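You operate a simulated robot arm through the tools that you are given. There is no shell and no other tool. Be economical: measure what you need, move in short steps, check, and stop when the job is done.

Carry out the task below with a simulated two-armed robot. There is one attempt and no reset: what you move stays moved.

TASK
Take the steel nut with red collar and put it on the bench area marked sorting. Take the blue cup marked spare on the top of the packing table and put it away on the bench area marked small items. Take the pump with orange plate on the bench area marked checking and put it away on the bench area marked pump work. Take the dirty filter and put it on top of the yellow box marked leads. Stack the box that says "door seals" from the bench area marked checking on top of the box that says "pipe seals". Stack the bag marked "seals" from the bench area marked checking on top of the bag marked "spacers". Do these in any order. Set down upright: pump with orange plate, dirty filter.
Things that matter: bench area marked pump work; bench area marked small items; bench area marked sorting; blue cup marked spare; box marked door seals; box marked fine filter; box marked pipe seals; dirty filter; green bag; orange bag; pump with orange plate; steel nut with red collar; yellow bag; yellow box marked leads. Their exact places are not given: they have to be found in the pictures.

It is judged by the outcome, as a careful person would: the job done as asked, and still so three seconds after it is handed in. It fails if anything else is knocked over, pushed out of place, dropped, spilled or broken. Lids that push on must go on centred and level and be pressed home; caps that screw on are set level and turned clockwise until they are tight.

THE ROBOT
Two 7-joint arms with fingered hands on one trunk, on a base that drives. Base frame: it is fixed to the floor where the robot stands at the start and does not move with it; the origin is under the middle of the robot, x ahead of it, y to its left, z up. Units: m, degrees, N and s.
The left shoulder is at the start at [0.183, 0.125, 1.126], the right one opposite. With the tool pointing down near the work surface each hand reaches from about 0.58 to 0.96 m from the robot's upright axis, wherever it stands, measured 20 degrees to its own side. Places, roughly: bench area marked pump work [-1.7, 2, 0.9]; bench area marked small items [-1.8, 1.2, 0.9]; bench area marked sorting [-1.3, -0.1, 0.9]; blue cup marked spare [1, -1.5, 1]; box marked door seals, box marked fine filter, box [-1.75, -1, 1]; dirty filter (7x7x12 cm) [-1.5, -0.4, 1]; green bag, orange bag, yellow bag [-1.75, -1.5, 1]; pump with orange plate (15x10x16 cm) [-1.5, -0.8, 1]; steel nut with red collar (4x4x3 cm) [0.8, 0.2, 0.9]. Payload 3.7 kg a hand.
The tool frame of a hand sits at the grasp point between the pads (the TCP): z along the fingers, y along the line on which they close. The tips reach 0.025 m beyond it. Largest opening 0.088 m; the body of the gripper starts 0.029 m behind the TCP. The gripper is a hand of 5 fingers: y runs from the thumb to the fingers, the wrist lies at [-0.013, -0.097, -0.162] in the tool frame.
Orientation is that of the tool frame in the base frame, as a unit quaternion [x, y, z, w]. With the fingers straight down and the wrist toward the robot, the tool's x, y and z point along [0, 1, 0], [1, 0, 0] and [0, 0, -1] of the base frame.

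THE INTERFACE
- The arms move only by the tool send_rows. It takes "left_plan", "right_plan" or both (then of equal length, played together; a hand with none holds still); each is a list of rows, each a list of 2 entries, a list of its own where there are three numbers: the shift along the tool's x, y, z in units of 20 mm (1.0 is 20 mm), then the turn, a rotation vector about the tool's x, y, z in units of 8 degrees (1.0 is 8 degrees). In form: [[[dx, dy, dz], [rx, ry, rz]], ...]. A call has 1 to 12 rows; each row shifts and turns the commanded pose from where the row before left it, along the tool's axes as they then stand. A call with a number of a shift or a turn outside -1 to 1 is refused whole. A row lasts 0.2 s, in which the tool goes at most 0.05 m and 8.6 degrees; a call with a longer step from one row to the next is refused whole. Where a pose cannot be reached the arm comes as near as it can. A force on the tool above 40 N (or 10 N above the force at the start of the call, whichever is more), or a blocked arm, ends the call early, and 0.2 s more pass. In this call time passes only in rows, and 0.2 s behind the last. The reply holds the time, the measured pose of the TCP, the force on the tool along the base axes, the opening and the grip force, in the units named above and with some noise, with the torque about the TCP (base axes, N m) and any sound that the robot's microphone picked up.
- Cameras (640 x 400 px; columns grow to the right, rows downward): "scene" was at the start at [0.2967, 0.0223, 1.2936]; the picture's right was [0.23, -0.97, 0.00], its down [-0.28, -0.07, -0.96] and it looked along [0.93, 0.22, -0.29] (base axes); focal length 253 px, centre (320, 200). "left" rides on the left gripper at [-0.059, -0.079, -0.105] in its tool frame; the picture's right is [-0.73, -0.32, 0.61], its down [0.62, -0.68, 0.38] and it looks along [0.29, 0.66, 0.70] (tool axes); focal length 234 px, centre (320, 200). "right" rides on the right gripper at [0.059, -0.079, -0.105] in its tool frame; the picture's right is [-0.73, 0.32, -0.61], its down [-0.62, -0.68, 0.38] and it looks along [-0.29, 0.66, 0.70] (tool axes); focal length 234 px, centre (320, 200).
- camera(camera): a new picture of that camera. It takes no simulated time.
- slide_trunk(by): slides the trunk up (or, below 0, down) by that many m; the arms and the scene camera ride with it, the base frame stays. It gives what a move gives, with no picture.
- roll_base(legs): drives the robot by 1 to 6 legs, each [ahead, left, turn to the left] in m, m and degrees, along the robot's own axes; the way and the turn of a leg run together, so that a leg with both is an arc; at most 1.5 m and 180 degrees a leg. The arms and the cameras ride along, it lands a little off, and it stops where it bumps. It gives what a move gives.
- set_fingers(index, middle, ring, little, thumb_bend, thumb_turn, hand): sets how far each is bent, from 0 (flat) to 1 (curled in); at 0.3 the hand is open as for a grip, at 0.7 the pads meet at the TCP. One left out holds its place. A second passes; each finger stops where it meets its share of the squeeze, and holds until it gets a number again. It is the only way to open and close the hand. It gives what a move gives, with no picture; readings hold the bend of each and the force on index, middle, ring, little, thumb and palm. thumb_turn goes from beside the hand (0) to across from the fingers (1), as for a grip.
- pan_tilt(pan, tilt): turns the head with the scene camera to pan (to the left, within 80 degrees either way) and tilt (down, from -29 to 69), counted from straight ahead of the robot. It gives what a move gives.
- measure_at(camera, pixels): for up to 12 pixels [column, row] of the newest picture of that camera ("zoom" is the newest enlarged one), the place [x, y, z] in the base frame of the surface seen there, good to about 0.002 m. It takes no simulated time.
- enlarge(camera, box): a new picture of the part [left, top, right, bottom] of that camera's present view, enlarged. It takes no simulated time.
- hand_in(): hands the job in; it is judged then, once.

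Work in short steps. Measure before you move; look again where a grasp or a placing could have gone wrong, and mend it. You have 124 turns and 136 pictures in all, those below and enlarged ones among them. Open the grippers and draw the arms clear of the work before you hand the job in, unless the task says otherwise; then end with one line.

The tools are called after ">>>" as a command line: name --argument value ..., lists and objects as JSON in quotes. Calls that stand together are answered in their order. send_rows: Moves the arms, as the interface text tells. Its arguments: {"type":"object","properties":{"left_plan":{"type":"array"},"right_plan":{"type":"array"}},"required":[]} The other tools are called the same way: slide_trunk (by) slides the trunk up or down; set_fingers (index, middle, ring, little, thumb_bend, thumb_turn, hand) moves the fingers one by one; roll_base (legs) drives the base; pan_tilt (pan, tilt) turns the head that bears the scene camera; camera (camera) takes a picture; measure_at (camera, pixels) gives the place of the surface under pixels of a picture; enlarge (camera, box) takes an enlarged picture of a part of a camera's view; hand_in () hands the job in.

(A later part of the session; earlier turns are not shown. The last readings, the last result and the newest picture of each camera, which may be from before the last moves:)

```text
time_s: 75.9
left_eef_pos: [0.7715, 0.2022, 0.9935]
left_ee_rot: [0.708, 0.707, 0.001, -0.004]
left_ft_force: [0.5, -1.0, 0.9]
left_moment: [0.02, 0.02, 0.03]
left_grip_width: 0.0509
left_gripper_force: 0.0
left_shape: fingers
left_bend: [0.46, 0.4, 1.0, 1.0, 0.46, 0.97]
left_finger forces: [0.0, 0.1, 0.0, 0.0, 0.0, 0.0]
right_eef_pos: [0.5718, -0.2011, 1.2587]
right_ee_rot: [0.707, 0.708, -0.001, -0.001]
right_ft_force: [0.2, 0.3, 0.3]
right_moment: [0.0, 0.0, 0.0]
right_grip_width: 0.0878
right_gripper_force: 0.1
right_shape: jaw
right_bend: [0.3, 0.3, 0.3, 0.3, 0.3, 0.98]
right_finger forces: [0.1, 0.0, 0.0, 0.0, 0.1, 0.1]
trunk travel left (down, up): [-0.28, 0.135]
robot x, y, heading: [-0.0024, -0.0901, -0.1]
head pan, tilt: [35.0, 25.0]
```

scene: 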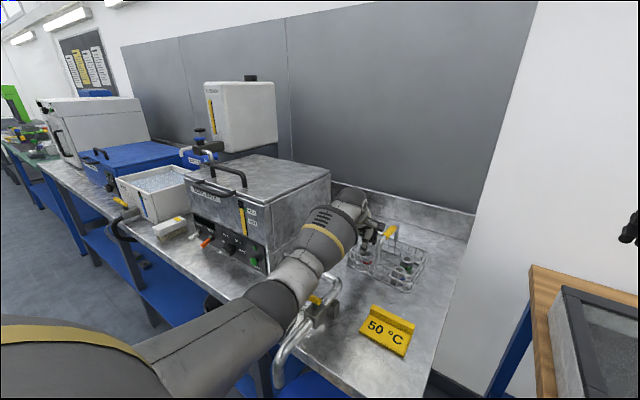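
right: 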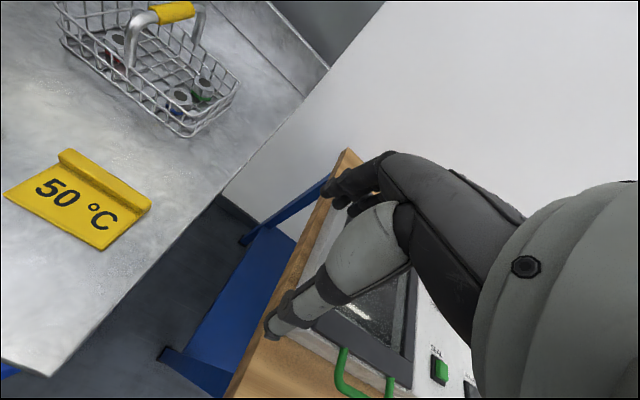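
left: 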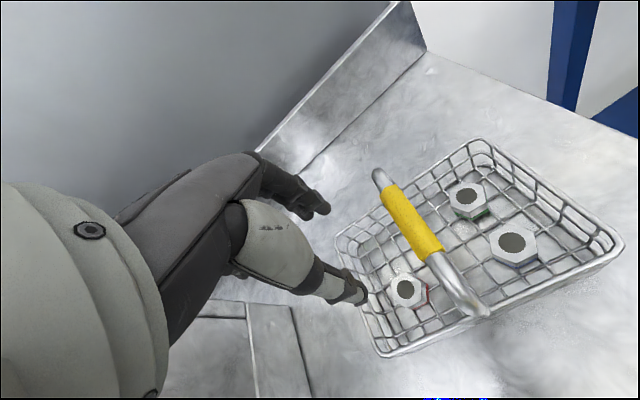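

The nut's centre is (0.773,0.202), as expected. The thumb is close to the rim, so I bend it slightly, shift 3 mm ahead and descend onto the nut.

>>> set_fingers --hand "left" --thumb_bend 0.485

>>> send_rows --left_plan '[[[0, 0.15, 1], [0, 0, 0]], [[0, 0, 1], [0, 0, 0]], [[0, 0, 1], [0, 0, 0]], [[0, 0, 0.6], [0, 0, 0]], [[0, 0, 0.6], [0, 0, 0]]]'

>>> enlarge --camera "left" --box '[240, 130, 520, 370]'

```text
time_s: 76.9
left_eef_pos: [0.7707, 0.2026, 0.9948]
left_ee_rot: [0.708, 0.707, 0.001, -0.005]
left_ft_force: [-0.4, 0.7, -0.6]
left_moment: [0.02, -0.02, -0.02]
left_grip_width: 0.0487
left_gripper_force: 0.1
left_shape: fingers
left_bend: [0.46, 0.4, 1.0, 1.0, 0.48, 0.97]
left_finger forces: [0.0, 0.0, 0.1, 0.0, 0.1, 0.0]
right_eef_pos: [0.571, -0.2016, 1.2602]
right_ee_rot: [0.707, 0.707, 0.0, 0.0]
right_ft_force: [1.0, 0.8, 0.5]
right_moment: [-0.04, 0.01, -0.02]
right_grip_width: 0.0879
right_gripper_force: 0.0
right_shape: jaw
right_bend: [0.3, 0.3, 0.3, 0.3, 0.3, 0.98]
right_finger forces: [0.0, 0.0, 0.0, 0.1, 0.1, 0.0]
trunk travel left (down, up): [-0.28, 0.135]
robot x, y, heading: [0.0011, -0.0939, -0.0]
head pan, tilt: [35.0, 25.0]
```

```text
time_s: 78.1
left_eef_pos: [0.7737, 0.2024, 0.9127]
left_ee_rot: [0.707, 0.707, 0.002, -0.002]
left_ft_force: [-0.2, -0.1, 5.1]
left_moment: [0.06, -0.21, 0.0]
left_grip_width: 0.0486
left_gripper_force: 2.0
left_shape: fingers
left_bend: [0.46, 0.39, 1.0, 1.0, 0.48, 0.97]
left_finger forces: [0.1, 4.8, 0.0, 0.1, 0.0, 0.1]
right_eef_pos: [0.5686, -0.2023, 1.262]
right_ee_rot: [0.707, 0.707, 0.0, 0.0]
right_ft_force: [-0.1, 0.2, -0.6]
right_moment: [-0.03, 0.01, -0.06]
right_grip_width: 0.0878
right_gripper_force: 0.1
right_shape: jaw
right_bend: [0.3, 0.3, 0.3, 0.3, 0.3, 0.98]
right_finger forces: [0.0, 0.1, 0.0, 0.0, 0.1, 0.1]
trunk travel left (down, up): [-0.28, 0.135]
robot x, y, heading: [0.002, -0.0925, -0.1]
head pan, tilt: [35.0, 25.0]
```

```text
1.67 times, centred on (380, 250) of left
```

zoom: 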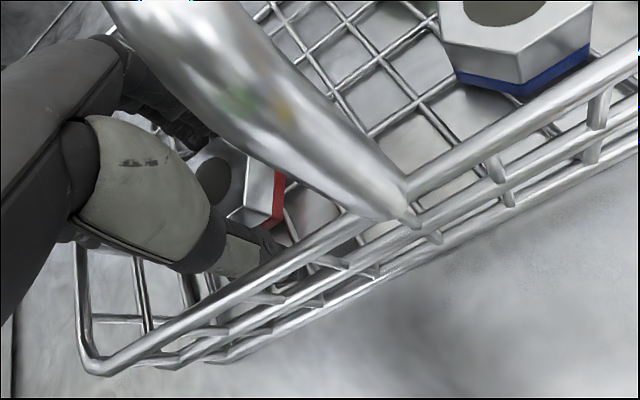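

The middle fingertip just touches the basket floor; thumb and index straddle the nut. I close index and thumb.

>>> set_fingers --hand "left" --index 0.75 --thumb_bend 0.75

>>> send_rows --left_plan '[[[0, 0, -0.5], [0, 0, 0]], [[0, 0, -0.5], [0, 0, 0]], [[0, 0, -1], [0, 0, 0]]]'

>>> enlarge --camera "left" --box '[240, 130, 520, 370]'

```text
time_s: 79.1
left_eef_pos: [0.7735, 0.2038, 0.9125]
left_ee_rot: [0.708, 0.706, 0.003, -0.001]
left_ft_force: [2.9, 1.2, 12.6]
left_moment: [-0.04, -0.45, 0.02]
left_grip_width: 0.0244
left_gripper_force: 15.8
left_shape: fingers
left_bend: [0.54, 0.4, 1.0, 1.0, 0.64, 0.97]
left_finger forces: [20.5, 2.4, 0.0, 0.0, 9.2, 0.0]
right_eef_pos: [0.5694, -0.2012, 1.26]
right_ee_rot: [0.707, 0.707, 0.0, 0.001]
right_ft_force: [0.0, -0.6, 0.2]
right_moment: [0.0, -0.01, 0.03]
right_grip_width: 0.0877
right_gripper_force: 0.1
right_shape: jaw
right_bend: [0.3, 0.3, 0.3, 0.3, 0.3, 0.98]
right_finger forces: [0.0, 0.1, 0.0, 0.1, 0.1, 0.0]
trunk travel left (down, up): [-0.28, 0.135]
robot x, y, heading: [0.001, -0.0915, -0.1]
head pan, tilt: [35.0, 25.0]
```

```text
time_s: 79.9
left_eef_pos: [0.7712, 0.2031, 0.9523]
left_ee_rot: [0.708, 0.706, 0.002, -0.005]
left_ft_force: [1.0, -0.6, -1.6]
left_moment: [-0.01, 0.04, -0.03]
left_grip_width: 0.0243
left_gripper_force: 10.3
left_shape: fingers
left_bend: [0.54, 0.4, 1.0, 1.0, 0.64, 0.97]
left_finger forces: [10.3, 0.0, 0.1, 0.1, 10.3, 0.0]
right_eef_pos: [0.5703, -0.2022, 1.2608]
right_ee_rot: [0.707, 0.707, 0.0, 0.001]
right_ft_force: [-0.4, -0.3, 0.5]
right_moment: [-0.03, -0.01, 0.04]
right_grip_width: 0.0878
right_gripper_force: 0.0
right_shape: jaw
right_bend: [0.3, 0.3, 0.3, 0.3, 0.3, 0.98]
right_finger forces: [0.0, 0.1, 0.0, 0.0, 0.0, 0.0]
trunk travel left (down, up): [-0.28, 0.135]
robot x, y, heading: [0.0037, -0.0906, 0.1]
head pan, tilt: [35.0, 25.0]
```

```text
1.67 times, centred on (380, 250) of left
```

zoom: 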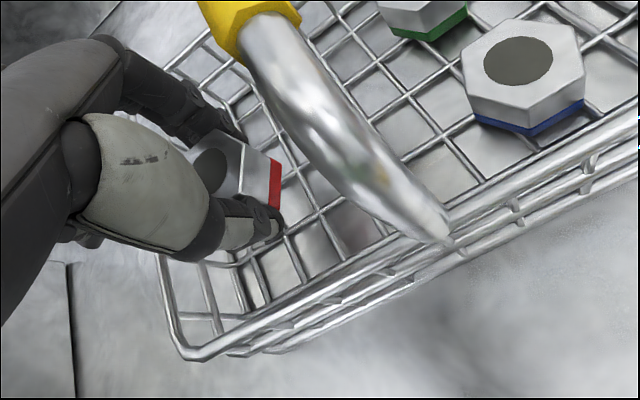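

The nut is held with 10 N on each side. I lift it clear, then use the back of the middle finger to nudge the basket the last 13 mm ahead at its front handle post, so first I move the hand up and back.

>>> send_rows --left_plan '[[[0, 0, -1], [0, 0, 0]], [[0, 0, -1], [0, 0, 0]], [[0, 0, -1], [0, 0, 0]], [[0, 0, -1], [0, 0, 0]], [[0, 0, -1], [0, 0, 0]], [[0, 0, -1], [0, 0, 0]], [[0, 0, -1], [0, 0, 0]], [[-0.7, -1, 0], [0, 0, 0]], [[-0.7, -1, 0], [0, 0, 0]], [[-0.7, -1, 0], [0, 0, 0]], [[-0.7, -1, 0], [0, 0, 0]], [[-0.7, -1, 0], [0, 0, 0]]]'

>>> send_rows --left_plan '[[[0, -0.8, 0], [0, 0, 0]], [[0, -0.8, 0], [0, 0, 0]], [[0, 0, 1], [0, 0, 0]], [[0, 0, 1], [0, 0, 0]], [[0, 0, 1], [0, 0, 0]]]'

>>> camera --camera "left"

>>> camera --camera "scene"

```text
time_s: 82.5
left_eef_pos: [0.674, 0.1333, 1.0921]
left_ee_rot: [0.708, 0.707, 0.002, -0.003]
left_ft_force: [0.2, -0.4, -1.6]
left_moment: [0.01, -0.02, 0.0]
left_grip_width: 0.0243
left_gripper_force: 10.2
left_shape: fingers
left_bend: [0.54, 0.4, 1.0, 1.0, 0.64, 0.97]
left_finger forces: [10.2, 0.0, 0.1, 0.0, 10.2, 0.0]
right_eef_pos: [0.5712, -0.2015, 1.2612]
right_ee_rot: [0.707, 0.707, 0.0, -0.001]
right_ft_force: [0.3, -0.7, 0.0]
right_moment: [0.0, -0.01, 0.0]
right_grip_width: 0.0877
right_gripper_force: 0.0
right_shape: jaw
right_bend: [0.3, 0.3, 0.3, 0.3, 0.3, 0.98]
right_finger forces: [0.0, 0.1, 0.0, 0.0, 0.1, 0.1]
trunk travel left (down, up): [-0.28, 0.135]
robot x, y, heading: [0.0003, -0.0907, 0.3]
head pan, tilt: [35.0, 25.0]
```

```text
time_s: 83.7
left_eef_pos: [0.6434, 0.1347, 1.0305]
left_ee_rot: [0.708, 0.706, 0.001, -0.004]
left_ft_force: [-0.2, 0.6, -0.8]
left_moment: [0.01, 0.02, 0.0]
left_grip_width: 0.0241
left_gripper_force: 10.5
left_shape: fingers
left_bend: [0.54, 0.4, 1.0, 1.0, 0.64, 0.97]
left_finger forces: [10.2, 0.0, 0.0, 0.0, 10.1, 0.0]
right_eef_pos: [0.5705, -0.2012, 1.2609]
right_ee_rot: [0.707, 0.707, 0.0, 0.0]
right_ft_force: [-0.6, 0.2, 0.6]
right_moment: [-0.03, -0.02, 0.01]
right_grip_width: 0.0876
right_gripper_force: 0.0
right_shape: jaw
right_bend: [0.3, 0.3, 0.3, 0.3, 0.3, 0.98]
right_finger forces: [0.0, 0.0, 0.0, 0.0, 0.0, 0.0]
trunk travel left (down, up): [-0.28, 0.135]
robot x, y, heading: [0.0002, -0.0883, 0.1]
head pan, tilt: [35.0, 25.0]
```

```text
96 pictures are left
```

left: 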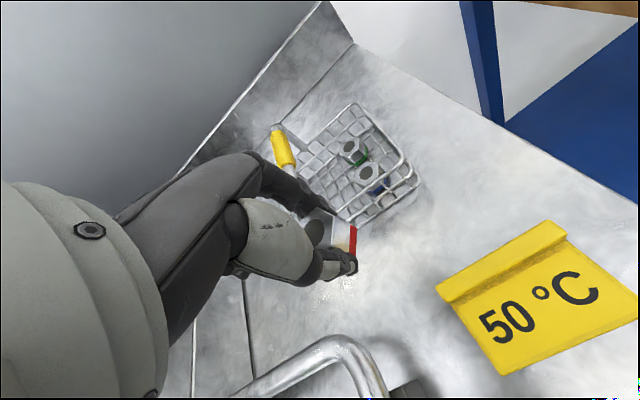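

```text
95 pictures are left
```

scene: 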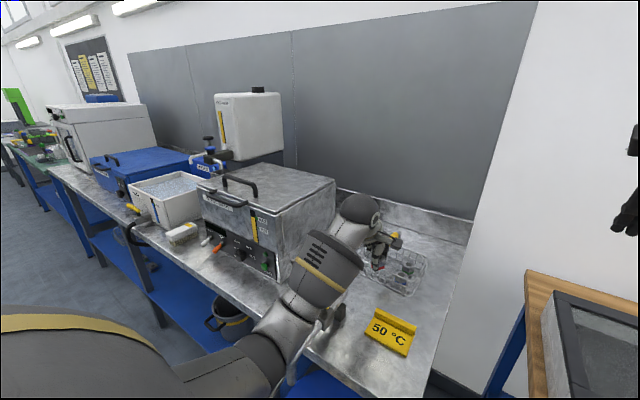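

The forearm is again near the lever, so I raise the trunk 0.1 before lowering the hand, and re-measure the basket.

>>> measure_at --camera "left" --pixels '[[357, 104], [416, 180], [290, 172], [280, 145], [330, 210], [343, 218]]'

>>> slide_trunk --by 0.1

>>> send_rows --left_plan '[[[0, 0, 1], [0, 0, 0]], [[0, 0, 1], [0, 0, 0]], [[0, 0, 1], [0, 0, 0]], [[0, 0, 1], [0, 0, 0]], [[0, 0, 1], [0, 0, 0]], [[0, 0, 1], [0, 0, 0]], [[0, 0, 0.9], [0, 0, 0]]]'

>>> camera --camera "left"

```text
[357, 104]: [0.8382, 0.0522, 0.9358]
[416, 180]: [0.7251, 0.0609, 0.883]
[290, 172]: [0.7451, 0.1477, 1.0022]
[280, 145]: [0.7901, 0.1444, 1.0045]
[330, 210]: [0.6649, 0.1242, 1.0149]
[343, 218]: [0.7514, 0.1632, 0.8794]
```

```text
time_s: 85.0
left_eef_pos: [0.6417, 0.1333, 1.1296]
left_ee_rot: [0.707, 0.707, 0.001, -0.003]
left_ft_force: [0.3, -0.2, -0.8]
left_moment: [-0.04, 0.02, -0.02]
left_grip_width: 0.0242
left_gripper_force: 10.2
left_shape: fingers
left_bend: [0.54, 0.4, 1.0, 1.0, 0.64, 0.97]
left_finger forces: [10.1, 0.1, 0.0, 0.0, 10.2, 0.0]
right_eef_pos: [0.5711, -0.2025, 1.3586]
right_ee_rot: [0.707, 0.707, -0.001, -0.001]
right_ft_force: [-0.1, 0.1, -0.5]
right_moment: [0.01, 0.02, 0.01]
right_grip_width: 0.0878
right_gripper_force: 0.0
right_shape: jaw
right_bend: [0.3, 0.3, 0.3, 0.3, 0.3, 0.98]
right_finger forces: [0.0, 0.1, 0.0, 0.0, 0.1, 0.0]
trunk travel left (down, up): [-0.38, 0.035]
robot x, y, heading: [-0.0001, -0.0888, -0.1]
head pan, tilt: [35.0, 25.0]
```

```text
time_s: 86.6
left_eef_pos: [0.6415, 0.1349, 0.9925]
left_ee_rot: [0.708, 0.707, 0.002, -0.004]
left_ft_force: [-0.8, 0.4, -1.0]
left_moment: [0.0, 0.01, 0.03]
left_grip_width: 0.0242
left_gripper_force: 10.1
left_shape: fingers
left_bend: [0.54, 0.4, 1.0, 1.0, 0.64, 0.97]
left_finger forces: [10.1, 0.0, 0.1, 0.1, 10.0, 0.0]
right_eef_pos: [0.5702, -0.2016, 1.3605]
right_ee_rot: [0.707, 0.707, 0.0, 0.0]
right_ft_force: [-0.6, -0.3, 0.3]
right_moment: [0.03, 0.01, -0.01]
right_grip_width: 0.0879
right_gripper_force: 0.0
right_shape: jaw
right_bend: [0.3, 0.3, 0.3, 0.3, 0.3, 0.98]
right_finger forces: [0.1, 0.0, 0.0, 0.1, 0.1, 0.0]
trunk travel left (down, up): [-0.38, 0.035]
robot x, y, heading: [-0.0004, -0.0879, -0.1]
head pan, tilt: [35.0, 25.0]
```

```text
94 pictures are left
```

left: 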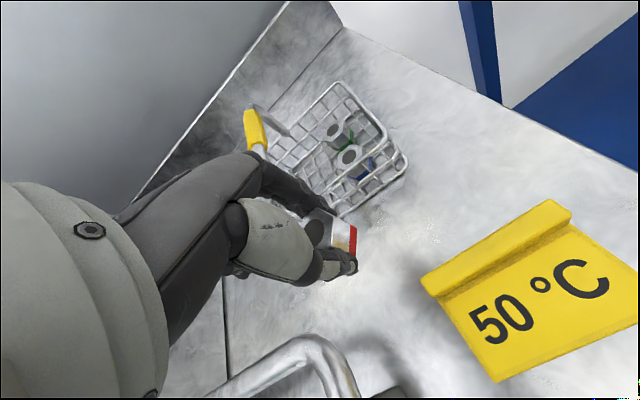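

I push ahead slowly, with contact expected near TCP x≈0.68 and the target about 0.695.

>>> send_rows --left_plan '[[[-0.2, 0, 0.5], [0, 0, 0]], [[0, 0.7, 0], [0, 0, 0]], [[0, 0.7, 0], [0, 0, 0]], [[0, 0.6, 0], [0, 0, 0]], [[0, 0.5, 0], [0, 0, 0]]]'

>>> camera --camera "left"

```text
time_s: 87.8
left_eef_pos: [0.6907, 0.1299, 0.982]
left_ee_rot: [0.708, 0.707, 0.002, -0.004]
left_ft_force: [0.1, 0.0, 0.1]
left_moment: [0.04, -0.01, -0.01]
left_grip_width: 0.024
left_gripper_force: 10.8
left_shape: fingers
left_bend: [0.54, 0.4, 1.0, 1.0, 0.64, 0.97]
left_finger forces: [10.1, 0.8, 0.1, 0.0, 10.0, 0.0]
right_eef_pos: [0.57, -0.2017, 1.3598]
right_ee_rot: [0.707, 0.707, 0.0, 0.0]
right_ft_force: [0.0, -0.2, 0.2]
right_moment: [-0.02, -0.01, 0.02]
right_grip_width: 0.0878
right_gripper_force: 0.1
right_shape: jaw
right_bend: [0.3, 0.3, 0.3, 0.3, 0.3, 0.98]
right_finger forces: [0.0, 0.1, 0.0, 0.0, 0.1, 0.0]
trunk travel left (down, up): [-0.38, 0.035]
robot x, y, heading: [0.002, -0.0875, -0.1]
head pan, tilt: [35.0, 25.0]
```

```text
93 pictures are left
```

left: 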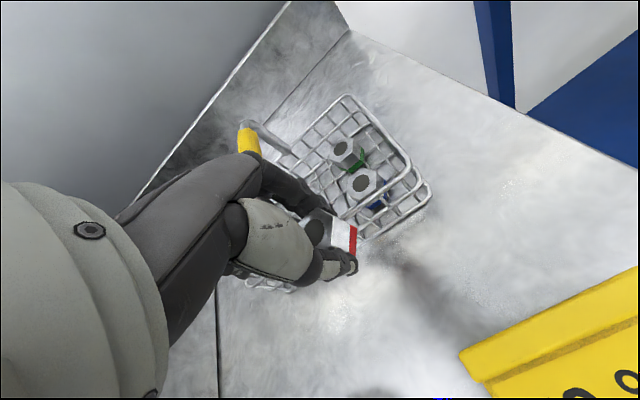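

>>> measure_at --camera "left" --pixels '[[346, 95], [408, 158], [430, 195], [245, 140], [343, 147], [365, 183], [364, 235]]'

>>> enlarge --camera "left" --box '[230, 80, 450, 260]'

```text
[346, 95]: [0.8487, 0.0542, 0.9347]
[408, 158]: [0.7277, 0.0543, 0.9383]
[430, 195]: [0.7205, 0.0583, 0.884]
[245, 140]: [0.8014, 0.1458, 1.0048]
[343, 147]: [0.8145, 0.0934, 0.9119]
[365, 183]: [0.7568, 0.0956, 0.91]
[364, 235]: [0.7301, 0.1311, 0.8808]
```

```text
2.22 times, centred on (340, 170) of left
```

zoom: 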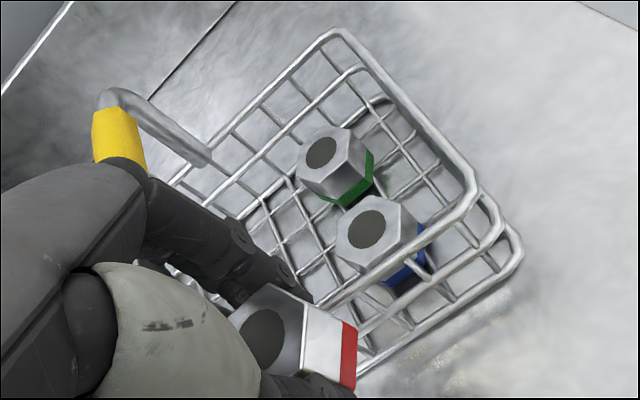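

Rotation is zero now and x needs about 10 mm more. I push 0.5 units further and check the corner.

>>> send_rows --left_plan '[[[0, 0.3, 0], [0, 0, 0]], [[0, 0.25, 0], [0, 0, 0]]]'

>>> enlarge --camera "left" --box '[230, 80, 450, 260]'

>>> measure_at --camera "zoom" --pixels '[[340, 32], [475, 190], [465, 180], [330, 36], [120, 140]]'

```text
time_s: 88.4
left_eef_pos: [0.7028, 0.1311, 0.9839]
left_ee_rot: [0.708, 0.706, 0.002, -0.002]
left_ft_force: [-1.0, 0.5, -0.1]
left_moment: [-0.02, -0.02, 0.05]
left_grip_width: 0.024
left_gripper_force: 11.0
left_shape: fingers
left_bend: [0.54, 0.4, 1.0, 1.0, 0.64, 0.97]
left_finger forces: [10.1, 0.1, 1.4, 0.0, 10.0, 0.0]
right_eef_pos: [0.5708, -0.2009, 1.3607]
right_ee_rot: [0.707, 0.707, 0.001, 0.0]
right_ft_force: [0.3, -0.4, 0.3]
right_moment: [-0.02, 0.01, -0.04]
right_grip_width: 0.0876
right_gripper_force: 0.0
right_shape: jaw
right_bend: [0.3, 0.3, 0.3, 0.3, 0.3, 0.98]
right_finger forces: [0.1, 0.0, 0.0, 0.0, 0.0, 0.1]
trunk travel left (down, up): [-0.38, 0.035]
robot x, y, heading: [0.0016, -0.0868, -0.1]
head pan, tilt: [35.0, 25.0]
```

```text
2.22 times, centred on (340, 170) of left
```

zoom: 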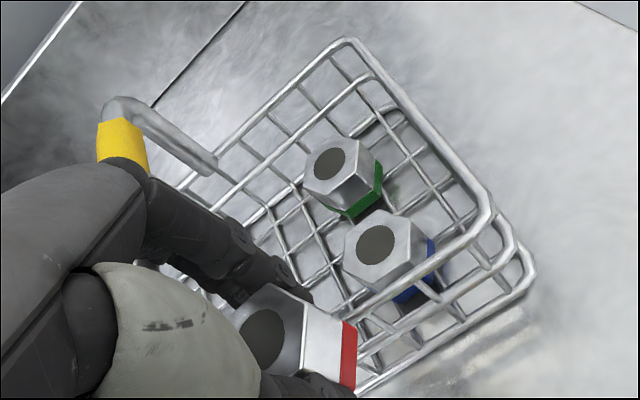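

```text
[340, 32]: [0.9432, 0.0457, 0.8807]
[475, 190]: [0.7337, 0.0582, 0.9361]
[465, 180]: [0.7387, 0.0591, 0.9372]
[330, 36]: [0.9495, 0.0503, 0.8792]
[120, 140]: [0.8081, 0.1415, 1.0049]
```

The basket is back to within a few millimetres. I back off and retract the left hand with the nut, then look to the right for the packing table and cup.

>>> send_rows --left_plan '[[[0, -1, 0], [0, 0, 0]], [[0, -1, -0.5], [0, 0, 0]], [[0, -0.5, -1], [0, 0, 0]], [[0.3, -0.5, -1], [0, 0, 0]], [[0.3, -0.5, -1], [0, 0, 0]], [[0.3, -0.5, -1], [0, 0, 0]], [[0.3, -0.8, -1], [0, 0, 0]], [[0.3, -0.8, -1], [0, 0, 0]], [[0.3, -0.8, -1], [0, 0, 0]], [[0.3, -1, -1], [0, 0, 0]], [[0.3, -1, -1], [0, 0, 0]], [[0.3, -0.6, -1], [0, 0, 0]]]'

>>> pan_tilt --pan -50 --tilt 25

>>> camera --camera "scene"

```text
time_s: 91.0
left_eef_pos: [0.5228, 0.1808, 1.1941]
left_ee_rot: [0.707, 0.707, 0.001, -0.004]
left_ft_force: [0.1, -0.2, -1.0]
left_moment: [0.01, 0.06, 0.01]
left_grip_width: 0.024
left_gripper_force: 10.5
left_shape: fingers
left_bend: [0.54, 0.4, 1.0, 1.0, 0.64, 0.97]
left_finger forces: [10.0, 0.0, 0.0, 0.0, 9.9, 0.0]
right_eef_pos: [0.5707, -0.2015, 1.3601]
right_ee_rot: [0.707, 0.707, 0.001, 0.0]
right_ft_force: [0.5, -0.6, -0.2]
right_moment: [0.0, 0.02, 0.04]
right_grip_width: 0.0879
right_gripper_force: 0.1
right_shape: jaw
right_bend: [0.3, 0.3, 0.3, 0.3, 0.3, 0.98]
right_finger forces: [0.1, 0.0, 0.1, 0.1, 0.0, 0.0]
trunk travel left (down, up): [-0.38, 0.035]
robot x, y, heading: [-0.0018, -0.0879, -0.2]
head pan, tilt: [35.0, 25.0]
```

```text
time_s: 92.6
left_eef_pos: [0.5229, 0.1816, 1.1941]
left_ee_rot: [0.708, 0.707, 0.001, -0.004]
left_ft_force: [0.1, -0.3, -1.1]
left_moment: [-0.01, 0.0, -0.02]
left_grip_width: 0.024
left_gripper_force: 10.3
left_shape: fingers
left_bend: [0.54, 0.4, 1.0, 1.0, 0.64, 0.97]
left_finger forces: [10.0, 0.1, 0.0, 0.0, 10.0, 0.0]
right_eef_pos: [0.5703, -0.2011, 1.3608]
right_ee_rot: [0.708, 0.706, 0.001, 0.0]
right_ft_force: [0.0, 0.1, -0.1]
right_moment: [0.01, 0.01, -0.01]
right_grip_width: 0.0876
right_gripper_force: 0.1
right_shape: jaw
right_bend: [0.3, 0.3, 0.3, 0.3, 0.3, 0.98]
right_finger forces: [0.0, 0.0, 0.0, 0.0, 0.1, 0.0]
trunk travel left (down, up): [-0.38, 0.035]
robot x, y, heading: [-0.0012, -0.0893, 0.1]
head pan, tilt: [-50.0, 25.0]
```

```text
90 pictures are left
```

scene: 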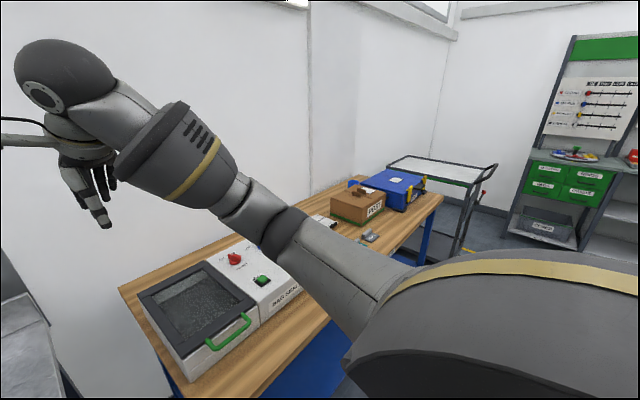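

>>> enlarge --camera "scene" --box '[290, 160, 450, 260]'

>>> measure_at --camera "scene" --pixels '[[358, 187], [355, 195], [370, 210], [395, 195], [440, 200], [370, 238], [420, 245], [340, 320], [312, 220], [460, 250]]'

```text
4.00 times, centred on (370, 210) of scene
```

zoom: 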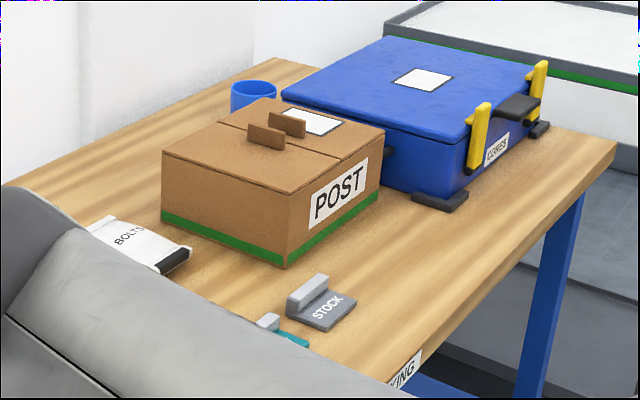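

```text
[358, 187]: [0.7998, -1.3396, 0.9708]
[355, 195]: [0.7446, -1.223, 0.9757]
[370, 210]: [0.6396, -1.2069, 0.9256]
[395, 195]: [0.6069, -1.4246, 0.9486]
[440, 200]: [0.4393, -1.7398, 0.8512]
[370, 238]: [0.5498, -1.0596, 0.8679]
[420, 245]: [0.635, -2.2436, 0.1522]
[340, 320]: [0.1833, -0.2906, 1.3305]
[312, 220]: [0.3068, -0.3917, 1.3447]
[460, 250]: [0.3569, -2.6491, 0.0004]
```

The blue cup is behind the POST carton at zoom (253,97). I measure it and the objects around it.

>>> measure_at --camera "zoom" --pixels '[[253, 84], [252, 97], [236, 95], [270, 95], [265, 105], [270, 62], [285, 95], [160, 160], [290, 195], [255, 110], [385, 130], [415, 350]]'

>>> roll_base --legs '[[0, -1.05, 0]]'

>>> pan_tilt --pan -15 --tilt 30

>>> camera --camera "scene"

```text
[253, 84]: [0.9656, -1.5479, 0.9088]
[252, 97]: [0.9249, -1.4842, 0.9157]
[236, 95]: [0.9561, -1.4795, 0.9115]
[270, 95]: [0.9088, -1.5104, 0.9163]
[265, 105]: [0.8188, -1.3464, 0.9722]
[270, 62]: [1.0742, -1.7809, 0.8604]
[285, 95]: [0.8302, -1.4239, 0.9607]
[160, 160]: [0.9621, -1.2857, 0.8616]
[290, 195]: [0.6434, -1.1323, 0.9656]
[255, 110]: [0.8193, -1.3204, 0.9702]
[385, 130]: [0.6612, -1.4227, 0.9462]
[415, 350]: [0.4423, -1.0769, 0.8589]
```

```text
time_s: 98.1
left_eef_pos: [0.5291, -0.8849, 1.1941]
left_ee_rot: [0.699, 0.715, 0.001, -0.004]
left_ft_force: [-0.9, 0.4, -0.9]
left_moment: [0.04, 0.0, 0.0]
left_grip_width: 0.024
left_gripper_force: 10.0
left_shape: fingers
left_bend: [0.54, 0.4, 1.0, 1.0, 0.64, 0.97]
left_finger forces: [10.1, 0.0, 0.0, 0.0, 9.9, 0.1]
right_eef_pos: [0.5855, -1.2659, 1.3604]
right_ee_rot: [0.698, 0.716, 0.0, 0.0]
right_ft_force: [-0.2, -0.6, -1.0]
right_moment: [0.01, 0.01, -0.02]
right_grip_width: 0.0878
right_gripper_force: 0.1
right_shape: jaw
right_bend: [0.3, 0.3, 0.3, 0.3, 0.3, 0.98]
right_finger forces: [0.1, 0.0, 0.0, 0.0, 0.1, 0.0]
trunk travel left (down, up): [-0.38, 0.035]
robot x, y, heading: [0.0145, -1.1714, 1.4]
head pan, tilt: [-50.0, 25.0]
```

```text
time_s: 99.1
left_eef_pos: [0.5302, -0.8857, 1.1936]
left_ee_rot: [0.699, 0.715, 0.001, -0.003]
left_ft_force: [0.2, -0.9, -1.5]
left_moment: [0.02, 0.04, 0.0]
left_grip_width: 0.0238
left_gripper_force: 9.6
left_shape: fingers
left_bend: [0.54, 0.4, 1.0, 1.0, 0.64, 0.97]
left_finger forces: [10.0, 0.1, 0.1, 0.0, 9.9, 0.1]
right_eef_pos: [0.5863, -1.2667, 1.3603]
right_ee_rot: [0.699, 0.715, -0.001, -0.001]
right_ft_force: [0.3, 0.7, 0.3]
right_moment: [0.04, 0.02, 0.01]
right_grip_width: 0.0877
right_gripper_force: 0.1
right_shape: jaw
right_bend: [0.3, 0.3, 0.3, 0.3, 0.3, 0.98]
right_finger forces: [0.1, 0.0, 0.0, 0.0, 0.0, 0.1]
trunk travel left (down, up): [-0.38, 0.035]
robot x, y, heading: [0.0133, -1.1652, 1.5]
head pan, tilt: [-15.0, 30.0]
```

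```text
88 pictures are left
```

scene: 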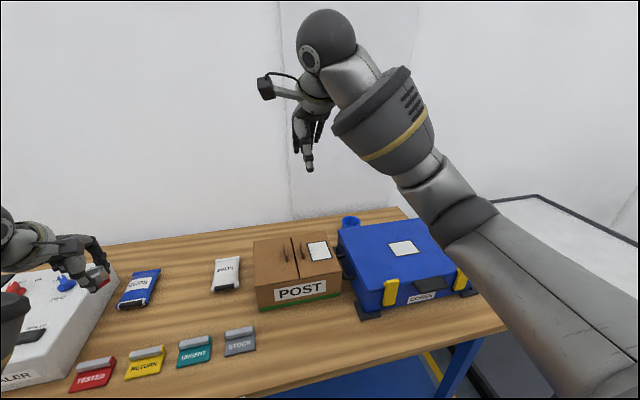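

The cup is at (350,222), behind the carton and the blue case. I zoom and measure the cup and the surrounding tops.

>>> enlarge --camera "scene" --box '[240, 200, 480, 320]'

>>> measure_at --camera "zoom" --pixels '[[278, 45], [315, 45], [297, 55], [297, 70], [305, 50], [255, 135], [215, 100], [262, 80], [430, 55], [300, 100], [265, 130], [385, 200]]'

```text
2.67 times, centred on (360, 260) of scene
```

zoom: 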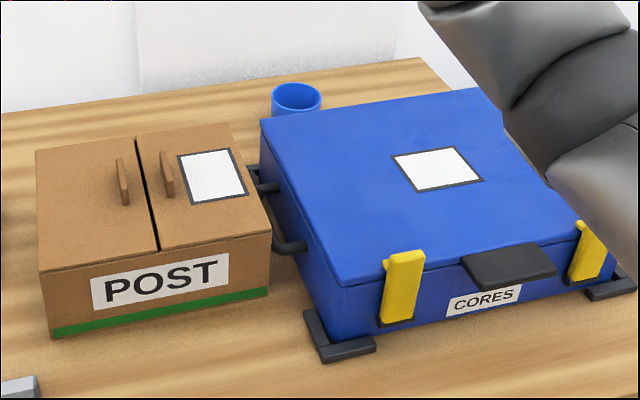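

```text
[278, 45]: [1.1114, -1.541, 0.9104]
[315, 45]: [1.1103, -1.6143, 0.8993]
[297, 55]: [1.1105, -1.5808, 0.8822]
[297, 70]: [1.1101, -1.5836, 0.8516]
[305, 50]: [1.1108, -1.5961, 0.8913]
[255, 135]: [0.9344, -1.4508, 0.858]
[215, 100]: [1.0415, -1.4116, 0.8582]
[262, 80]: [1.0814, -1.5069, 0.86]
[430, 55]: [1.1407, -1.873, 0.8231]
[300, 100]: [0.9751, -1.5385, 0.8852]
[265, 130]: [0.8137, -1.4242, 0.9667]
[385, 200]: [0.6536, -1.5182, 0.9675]
```

>>> measure_at --camera "zoom" --pixels '[[273, 97], [320, 97], [297, 86], [297, 100], [297, 110], [285, 108], [268, 122], [400, 98], [500, 92], [240, 128], [250, 165], [315, 105]]'

```text
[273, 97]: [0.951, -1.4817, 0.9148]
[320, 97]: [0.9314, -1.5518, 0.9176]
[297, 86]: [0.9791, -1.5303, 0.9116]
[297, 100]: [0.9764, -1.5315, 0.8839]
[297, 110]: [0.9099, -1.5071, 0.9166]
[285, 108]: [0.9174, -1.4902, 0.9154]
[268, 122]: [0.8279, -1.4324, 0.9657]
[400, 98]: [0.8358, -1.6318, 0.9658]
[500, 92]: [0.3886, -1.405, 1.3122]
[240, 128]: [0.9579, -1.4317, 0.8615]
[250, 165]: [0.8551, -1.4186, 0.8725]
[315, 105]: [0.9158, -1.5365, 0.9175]
```

The cup's centre is about (0.945,−1.517), rim z 0.916, diameter about 0.073. I move the base to y≈−1.39 and closer by 0.12, stopping if it bumps.

>>> roll_base --legs '[[0, -0.222, -1.4], [0.12, 0, 0]]'

>>> slide_trunk --by -0.11

>>> camera --camera "scene"

```text
time_s: 101.7
left_eef_pos: [0.6604, -1.1182, 1.1924]
left_ee_rot: [0.707, 0.707, 0.001, -0.003]
left_ft_force: [1.0, 0.4, -0.6]
left_moment: [-0.03, 0.02, 0.01]
left_grip_width: 0.0241
left_gripper_force: 9.8
left_shape: fingers
left_bend: [0.54, 0.4, 1.0, 1.0, 0.64, 0.97]
left_finger forces: [10.0, 0.0, 0.1, 0.0, 9.9, 0.0]
right_eef_pos: [0.7065, -1.5021, 1.3599]
right_ee_rot: [0.706, 0.708, 0.0, 0.0]
right_ft_force: [0.1, -0.5, 0.2]
right_moment: [-0.01, -0.01, 0.03]
right_grip_width: 0.0878
right_gripper_force: 0.1
right_shape: jaw
right_bend: [0.3, 0.3, 0.3, 0.3, 0.3, 0.98]
right_finger forces: [0.1, 0.0, 0.0, 0.0, 0.0, 0.0]
trunk travel left (down, up): [-0.38, 0.035]
robot x, y, heading: [0.1352, -1.3918, 0.1]
head pan, tilt: [-15.0, 30.0]
```

```text
time_s: 103.1
left_eef_pos: [0.6576, -1.1179, 1.0857]
left_ee_rot: [0.708, 0.706, 0.003, -0.002]
left_ft_force: [-0.2, 0.8, -1.1]
left_moment: [0.01, 0.0, 0.01]
left_grip_width: 0.0238
left_gripper_force: 10.0
left_shape: fingers
left_bend: [0.54, 0.4, 1.0, 1.0, 0.64, 0.97]
left_finger forces: [9.9, 0.1, 0.0, 0.0, 10.0, 0.0]
right_eef_pos: [0.7044, -1.5015, 1.2519]
right_ee_rot: [0.706, 0.708, 0.001, 0.0]
right_ft_force: [-0.5, -0.9, -0.2]
right_moment: [0.0, 0.0, -0.01]
right_grip_width: 0.0878
right_gripper_force: 0.0
right_shape: jaw
right_bend: [0.3, 0.3, 0.3, 0.3, 0.3, 0.98]
right_finger forces: [0.0, 0.0, 0.0, 0.0, 0.0, 0.1]
trunk travel left (down, up): [-0.27, 0.145]
robot x, y, heading: [0.1307, -1.3892, -0.0]
head pan, tilt: [-15.0, 30.0]
```

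```text
86 pictures are left
```

scene: 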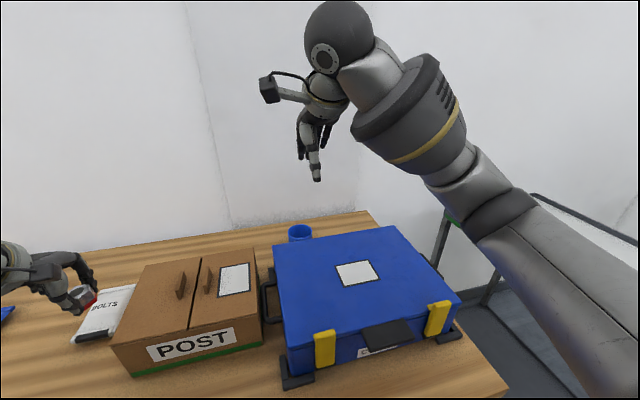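

No bump. I nudge the base 0.03 ahead for arm margin and fly the right hand above the cup.

>>> roll_base --legs '[[0.03, 0, 0]]'

>>> send_rows --right_plan '[[[0, 1, 0.5], [0, 0, 0]], [[0, 1, 0.5], [0, 0, 0]], [[0, 1, 0.5], [0, 0, 0]], [[0, 1, 0.5], [0, 0, 0]], [[0, 1, 0.5], [0, 0, 0]], [[0, 1, 0.5], [0, 0, 0]], [[0, 1, 0.7], [0, 0, 0]], [[0, 1, 0.8], [0, 0, 0]], [[0, 1, 0.8], [0, 0, 0]], [[0, 1, 1], [0, 0, 0]], [[0, 0.5, 1], [0, 0, 0]]]'

>>> camera --camera "right"

>>> camera --camera "scene"

```text
time_s: 103.9
left_eef_pos: [0.6909, -1.1182, 1.0844]
left_ee_rot: [0.708, 0.706, 0.0, -0.004]
left_ft_force: [-0.2, 0.2, -0.9]
left_moment: [0.0, 0.04, 0.0]
left_grip_width: 0.0239
left_gripper_force: 10.1
left_shape: fingers
left_bend: [0.54, 0.4, 1.0, 1.0, 0.64, 0.97]
left_finger forces: [9.9, 0.0, 0.0, 0.0, 10.0, 0.0]
right_eef_pos: [0.7377, -1.5017, 1.2502]
right_ee_rot: [0.707, 0.707, 0.0, 0.0]
right_ft_force: [1.2, -0.6, 0.2]
right_moment: [-0.03, 0.03, 0.0]
right_grip_width: 0.0878
right_gripper_force: 0.1
right_shape: jaw
right_bend: [0.3, 0.3, 0.3, 0.3, 0.3, 0.98]
right_finger forces: [0.0, 0.1, 0.0, 0.0, 0.1, 0.1]
trunk travel left (down, up): [-0.27, 0.145]
robot x, y, heading: [0.1655, -1.391, -0.1]
head pan, tilt: [-15.0, 30.0]
```

```text
time_s: 106.3
left_eef_pos: [0.6896, -1.1186, 1.0832]
left_ee_rot: [0.708, 0.707, 0.001, -0.003]
left_ft_force: [-0.3, -0.9, -1.5]
left_moment: [-0.01, 0.04, -0.03]
left_grip_width: 0.0241
left_gripper_force: 10.5
left_shape: fingers
left_bend: [0.54, 0.4, 1.0, 1.0, 0.64, 0.97]
left_finger forces: [9.9, 0.1, 0.0, 0.0, 9.9, 0.0]
right_eef_pos: [0.9475, -1.4991, 1.1025]
right_ee_rot: [0.707, 0.708, 0.0, 0.001]
right_ft_force: [-0.4, 0.0, 0.4]
right_moment: [-0.02, 0.02, 0.0]
right_grip_width: 0.0878
right_gripper_force: 0.1
right_shape: jaw
right_bend: [0.3, 0.3, 0.3, 0.3, 0.3, 0.98]
right_finger forces: [0.1, 0.1, 0.0, 0.0, 0.0, 0.0]
trunk travel left (down, up): [-0.27, 0.145]
robot x, y, heading: [0.1676, -1.3897, 0.3]
head pan, tilt: [-15.0, 30.0]
```

```text
85 pictures are left
```

right: 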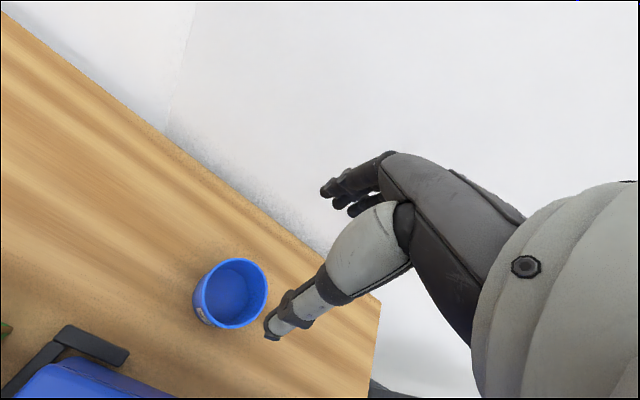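

```text
84 pictures are left
```

scene: 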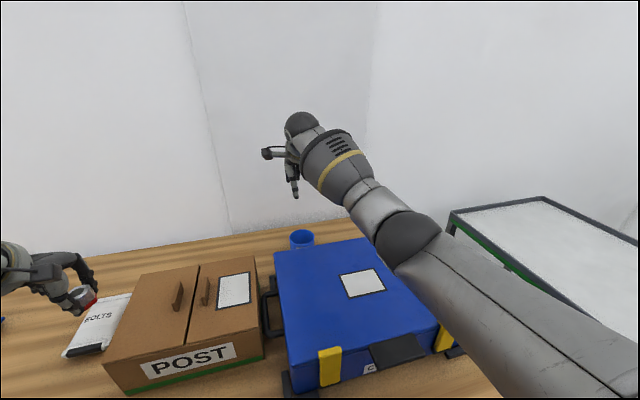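

I measure the cup rim in the right camera picture to line up exactly.

>>> measure_at --camera "right" --pixels '[[230, 260], [266, 285], [195, 297], [215, 322], [250, 320], [235, 295], [62, 330], [125, 352], [75, 365]]'

```text
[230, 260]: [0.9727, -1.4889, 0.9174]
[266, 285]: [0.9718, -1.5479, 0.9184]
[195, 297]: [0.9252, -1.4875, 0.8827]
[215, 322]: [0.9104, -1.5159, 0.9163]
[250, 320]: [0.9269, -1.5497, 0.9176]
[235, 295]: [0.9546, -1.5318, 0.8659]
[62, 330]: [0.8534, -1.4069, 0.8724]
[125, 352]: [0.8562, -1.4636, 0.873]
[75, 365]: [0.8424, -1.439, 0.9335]
```

The cup's centre is (0.947,−1.519). I open a bit wider and descend.

>>> set_fingers --hand "right" --index 0.26 --middle 0.26 --ring 0.26 --little 0.26 --thumb_bend 0.26

>>> send_rows --right_plan '[[[-0.4, 0, 1], [0, 0, 0]], [[0, 0, 1], [0, 0, 0]], [[0, 0, 1], [0, 0, 0]], [[0, 0, 1], [0, 0, 0]], [[0, 0, 1], [0, 0, 0]], [[0, 0, 1], [0, 0, 0]], [[0, 0, 1], [0, 0, 0]]]'

>>> camera --camera "right"

>>> enlarge --camera "scene" --box '[240, 120, 400, 260]'

```text
time_s: 107.3
left_eef_pos: [0.6889, -1.1181, 1.0833]
left_ee_rot: [0.708, 0.707, 0.001, -0.004]
left_ft_force: [-0.6, 1.1, -1.0]
left_moment: [0.03, 0.0, -0.02]
left_grip_width: 0.0239
left_gripper_force: 9.9
left_shape: fingers
left_bend: [0.54, 0.4, 1.0, 1.0, 0.64, 0.97]
left_finger forces: [9.9, 0.0, 0.0, 0.1, 10.0, 0.1]
right_eef_pos: [0.9482, -1.5002, 1.1038]
right_ee_rot: [0.706, 0.708, 0.0, 0.0]
right_ft_force: [0.6, 0.1, -0.6]
right_moment: [0.02, 0.01, 0.0]
right_grip_width: 0.0921
right_gripper_force: 0.1
right_shape: fingers
right_bend: [0.26, 0.26, 0.26, 0.26, 0.26, 0.98]
right_finger forces: [0.0, 0.0, 0.1, 0.0, 0.1, 0.0]
trunk travel left (down, up): [-0.27, 0.145]
robot x, y, heading: [0.1659, -1.3921, -0.1]
head pan, tilt: [-15.0, 30.0]
```

```text
time_s: 108.9
left_eef_pos: [0.689, -1.1172, 1.0832]
left_ee_rot: [0.708, 0.706, 0.001, -0.003]
left_ft_force: [0.4, -0.2, 0.0]
left_moment: [-0.01, 0.02, 0.03]
left_grip_width: 0.0239
left_gripper_force: 9.5
left_shape: fingers
left_bend: [0.54, 0.4, 1.0, 1.0, 0.64, 0.97]
left_finger forces: [10.0, 0.0, 0.0, 0.1, 10.0, 0.0]
right_eef_pos: [0.9469, -1.5089, 0.9644]
right_ee_rot: [0.706, 0.708, 0.0, 0.0]
right_ft_force: [-0.2, 0.1, -0.1]
right_moment: [-0.01, 0.03, -0.03]
right_grip_width: 0.0921
right_gripper_force: 0.0
right_shape: fingers
right_bend: [0.26, 0.26, 0.26, 0.26, 0.26, 0.98]
right_finger forces: [0.0, 0.1, 0.0, 0.1, 0.0, 0.0]
trunk travel left (down, up): [-0.27, 0.145]
robot x, y, heading: [0.1656, -1.3926, -0.1]
head pan, tilt: [-15.0, 30.0]
```

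```text
83 pictures are left
```

right: 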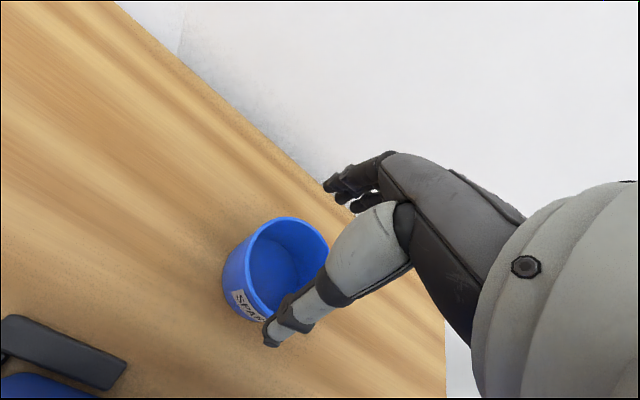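

```text
2.86 times, centred on (320, 190) of scene
```

zoom: 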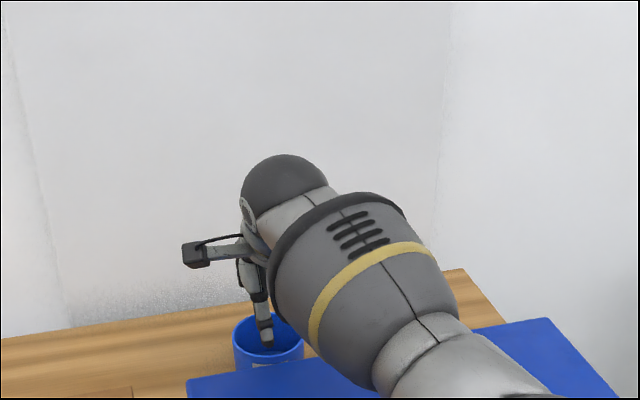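

I check the fingertip positions against the cup rim.

>>> measure_at --camera "right" --pixels '[[272, 342], [276, 325], [265, 318], [330, 186], [326, 248], [235, 275], [358, 208]]'

```text
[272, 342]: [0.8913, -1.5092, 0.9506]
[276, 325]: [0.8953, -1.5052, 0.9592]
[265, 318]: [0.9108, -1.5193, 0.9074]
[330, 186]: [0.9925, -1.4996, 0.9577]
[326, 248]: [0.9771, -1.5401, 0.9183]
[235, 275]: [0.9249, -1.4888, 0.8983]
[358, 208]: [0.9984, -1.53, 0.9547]
```

The thumb and fingers clear the cup on both sides. I descend the last 66 mm and close.

>>> send_rows --right_plan '[[[0, 0, 1], [0, 0, 0]], [[0, 0, 1], [0, 0, 0]], [[0, 0, 0.7], [0, 0, 0]], [[0, 0, 0.5], [0, 0, 0]]]'

>>> set_fingers --hand "right" --index 0.55 --middle 0.55 --ring 0.45 --little 0.3 --thumb_bend 0.55

>>> camera --camera "right"

```text
time_s: 109.9
left_eef_pos: [0.6883, -1.1184, 1.0842]
left_ee_rot: [0.708, 0.706, 0.001, -0.003]
left_ft_force: [0.4, -0.3, -1.5]
left_moment: [0.0, -0.01, 0.02]
left_grip_width: 0.0239
left_gripper_force: 9.5
left_shape: fingers
left_bend: [0.54, 0.4, 1.0, 1.0, 0.64, 0.97]
left_finger forces: [10.0, 0.1, 0.0, 0.0, 9.8, 0.1]
right_eef_pos: [0.946, -1.5083, 0.9]
right_ee_rot: [0.707, 0.708, 0.001, 0.002]
right_ft_force: [1.8, -0.1, 2.3]
right_moment: [-0.01, -0.04, -0.04]
right_grip_width: 0.094
right_gripper_force: 1.4
right_shape: fingers
right_bend: [0.25, 0.26, 0.26, 0.26, 0.26, 0.97]
right_finger forces: [2.4, 0.1, 0.1, 0.0, 1.0, 0.0]
trunk travel left (down, up): [-0.27, 0.145]
robot x, y, heading: [0.1646, -1.3917, -0.0]
head pan, tilt: [-15.0, 30.0]
```

```text
time_s: 110.9
left_eef_pos: [0.6875, -1.1189, 1.0842]
left_ee_rot: [0.708, 0.707, 0.002, -0.003]
left_ft_force: [0.1, 0.3, -1.3]
left_moment: [0.0, 0.01, -0.03]
left_grip_width: 0.024
left_gripper_force: 10.2
left_shape: fingers
left_bend: [0.54, 0.4, 1.0, 1.0, 0.64, 0.97]
left_finger forces: [9.9, 0.0, 0.0, 0.0, 10.0, 0.1]
right_eef_pos: [0.9457, -1.509, 0.9011]
right_ee_rot: [0.707, 0.708, 0.001, 0.002]
right_ft_force: [5.0, 1.5, 12.2]
right_moment: [-0.02, -0.5, 0.02]
right_grip_width: 0.0716
right_gripper_force: 27.6
right_shape: fingers
right_bend: [0.31, 0.43, 0.42, 0.3, 0.45, 0.96]
right_finger forces: [20.2, 8.9, 1.9, 0.0, 24.1, 0.0]
trunk travel left (down, up): [-0.27, 0.145]
robot x, y, heading: [0.1676, -1.3932, 0.4]
head pan, tilt: [-15.0, 30.0]
```

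```text
81 pictures are left
```

right: 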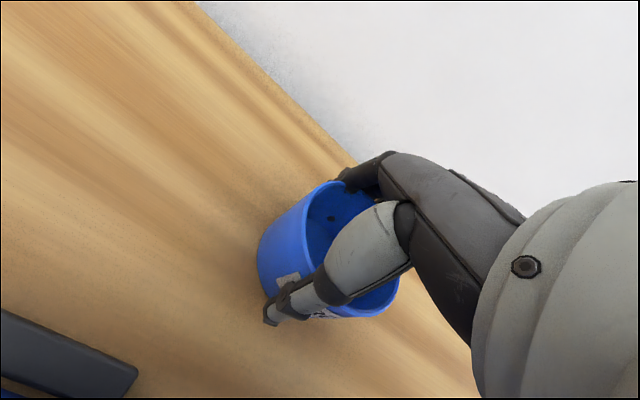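

The cup is gripped (about 25 N). I lift it straight up, then retract to a carrying pose.

>>> send_rows --right_plan '[[[0, 0, -0.5], [0, 0, 0]], [[0, 0, -1], [0, 0, 0]], [[0, 0, -1], [0, 0, 0]], [[0, 0, -1], [0, 0, 0]], [[0, 0, -1], [0, 0, 0]], [[0, 0, -1], [0, 0, 0]], [[0, 0, -1], [0, 0, 0]], [[0, 0, -1], [0, 0, 0]], [[0, -0.5, -1], [0, 0, 0]], [[0, -1, -1], [0, 0, 0]], [[0, -1, -0.5], [0, 0, 0]], [[0, -1, 0], [0, 0, 0]]]'

>>> send_rows --right_plan '[[[0, -1, 0], [0, 0, 0]], [[0, -1, 0], [0, 0, 0]], [[0, -1, 0], [0, 0, 0]], [[0, -1, 0], [0, 0, 0]], [[0, -1, 0], [0, 0, 0]], [[0, -1, 0], [0, 0, 0]], [[0, -1, 0], [0, 0, 0]]]'

>>> camera --camera "right"

```text
time_s: 113.5
left_eef_pos: [0.6885, -1.119, 1.0829]
left_ee_rot: [0.708, 0.706, 0.001, -0.003]
left_ft_force: [-0.3, 0.6, -0.9]
left_moment: [0.0, 0.01, 0.0]
left_grip_width: 0.0241
left_gripper_force: 10.0
left_shape: fingers
left_bend: [0.54, 0.4, 1.0, 1.0, 0.64, 0.97]
left_finger forces: [10.0, 0.1, 0.1, 0.1, 9.9, 0.0]
right_eef_pos: [0.8759, -1.5096, 1.0992]
right_ee_rot: [0.707, 0.707, 0.0, 0.0]
right_ft_force: [-0.5, -0.2, -0.4]
right_moment: [0.02, 0.0, -0.01]
right_grip_width: 0.0693
right_gripper_force: 23.0
right_shape: fingers
right_bend: [0.33, 0.45, 0.43, 0.3, 0.46, 0.96]
right_finger forces: [13.4, 7.6, 1.6, 0.0, 22.5, 0.0]
trunk travel left (down, up): [-0.27, 0.145]
robot x, y, heading: [0.1667, -1.3939, 0.1]
head pan, tilt: [-15.0, 30.0]
```

```text
time_s: 115.1
left_eef_pos: [0.6898, -1.1209, 1.0842]
left_ee_rot: [0.708, 0.707, 0.001, -0.004]
left_ft_force: [0.6, -0.3, -0.8]
left_moment: [-0.02, 0.01, 0.01]
left_grip_width: 0.0237
left_gripper_force: 9.6
left_shape: fingers
left_bend: [0.54, 0.4, 1.0, 1.0, 0.64, 0.97]
left_finger forces: [10.0, 0.1, 0.0, 0.1, 9.9, 0.0]
right_eef_pos: [0.7381, -1.5121, 1.1]
right_ee_rot: [0.707, 0.707, 0.001, -0.001]
right_ft_force: [0.0, -0.1, -0.6]
right_moment: [0.0, 0.01, -0.06]
right_grip_width: 0.0685
right_gripper_force: 22.0
right_shape: fingers
right_bend: [0.34, 0.45, 0.43, 0.3, 0.47, 0.96]
right_finger forces: [12.9, 7.4, 1.5, 0.0, 21.4, 0.0]
trunk travel left (down, up): [-0.27, 0.145]
robot x, y, heading: [0.1667, -1.3864, 0.0]
head pan, tilt: [-15.0, 30.0]
```

```text
80 pictures are left
```

right: 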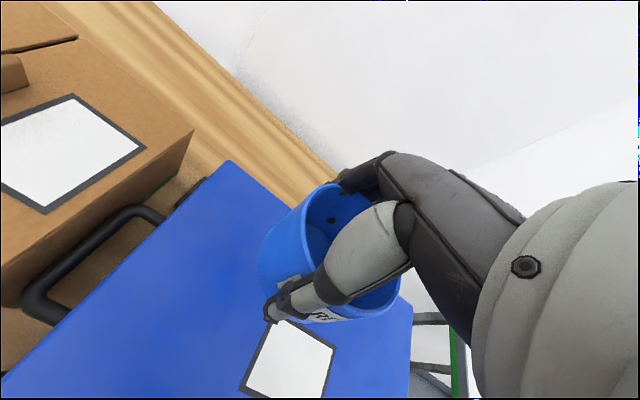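

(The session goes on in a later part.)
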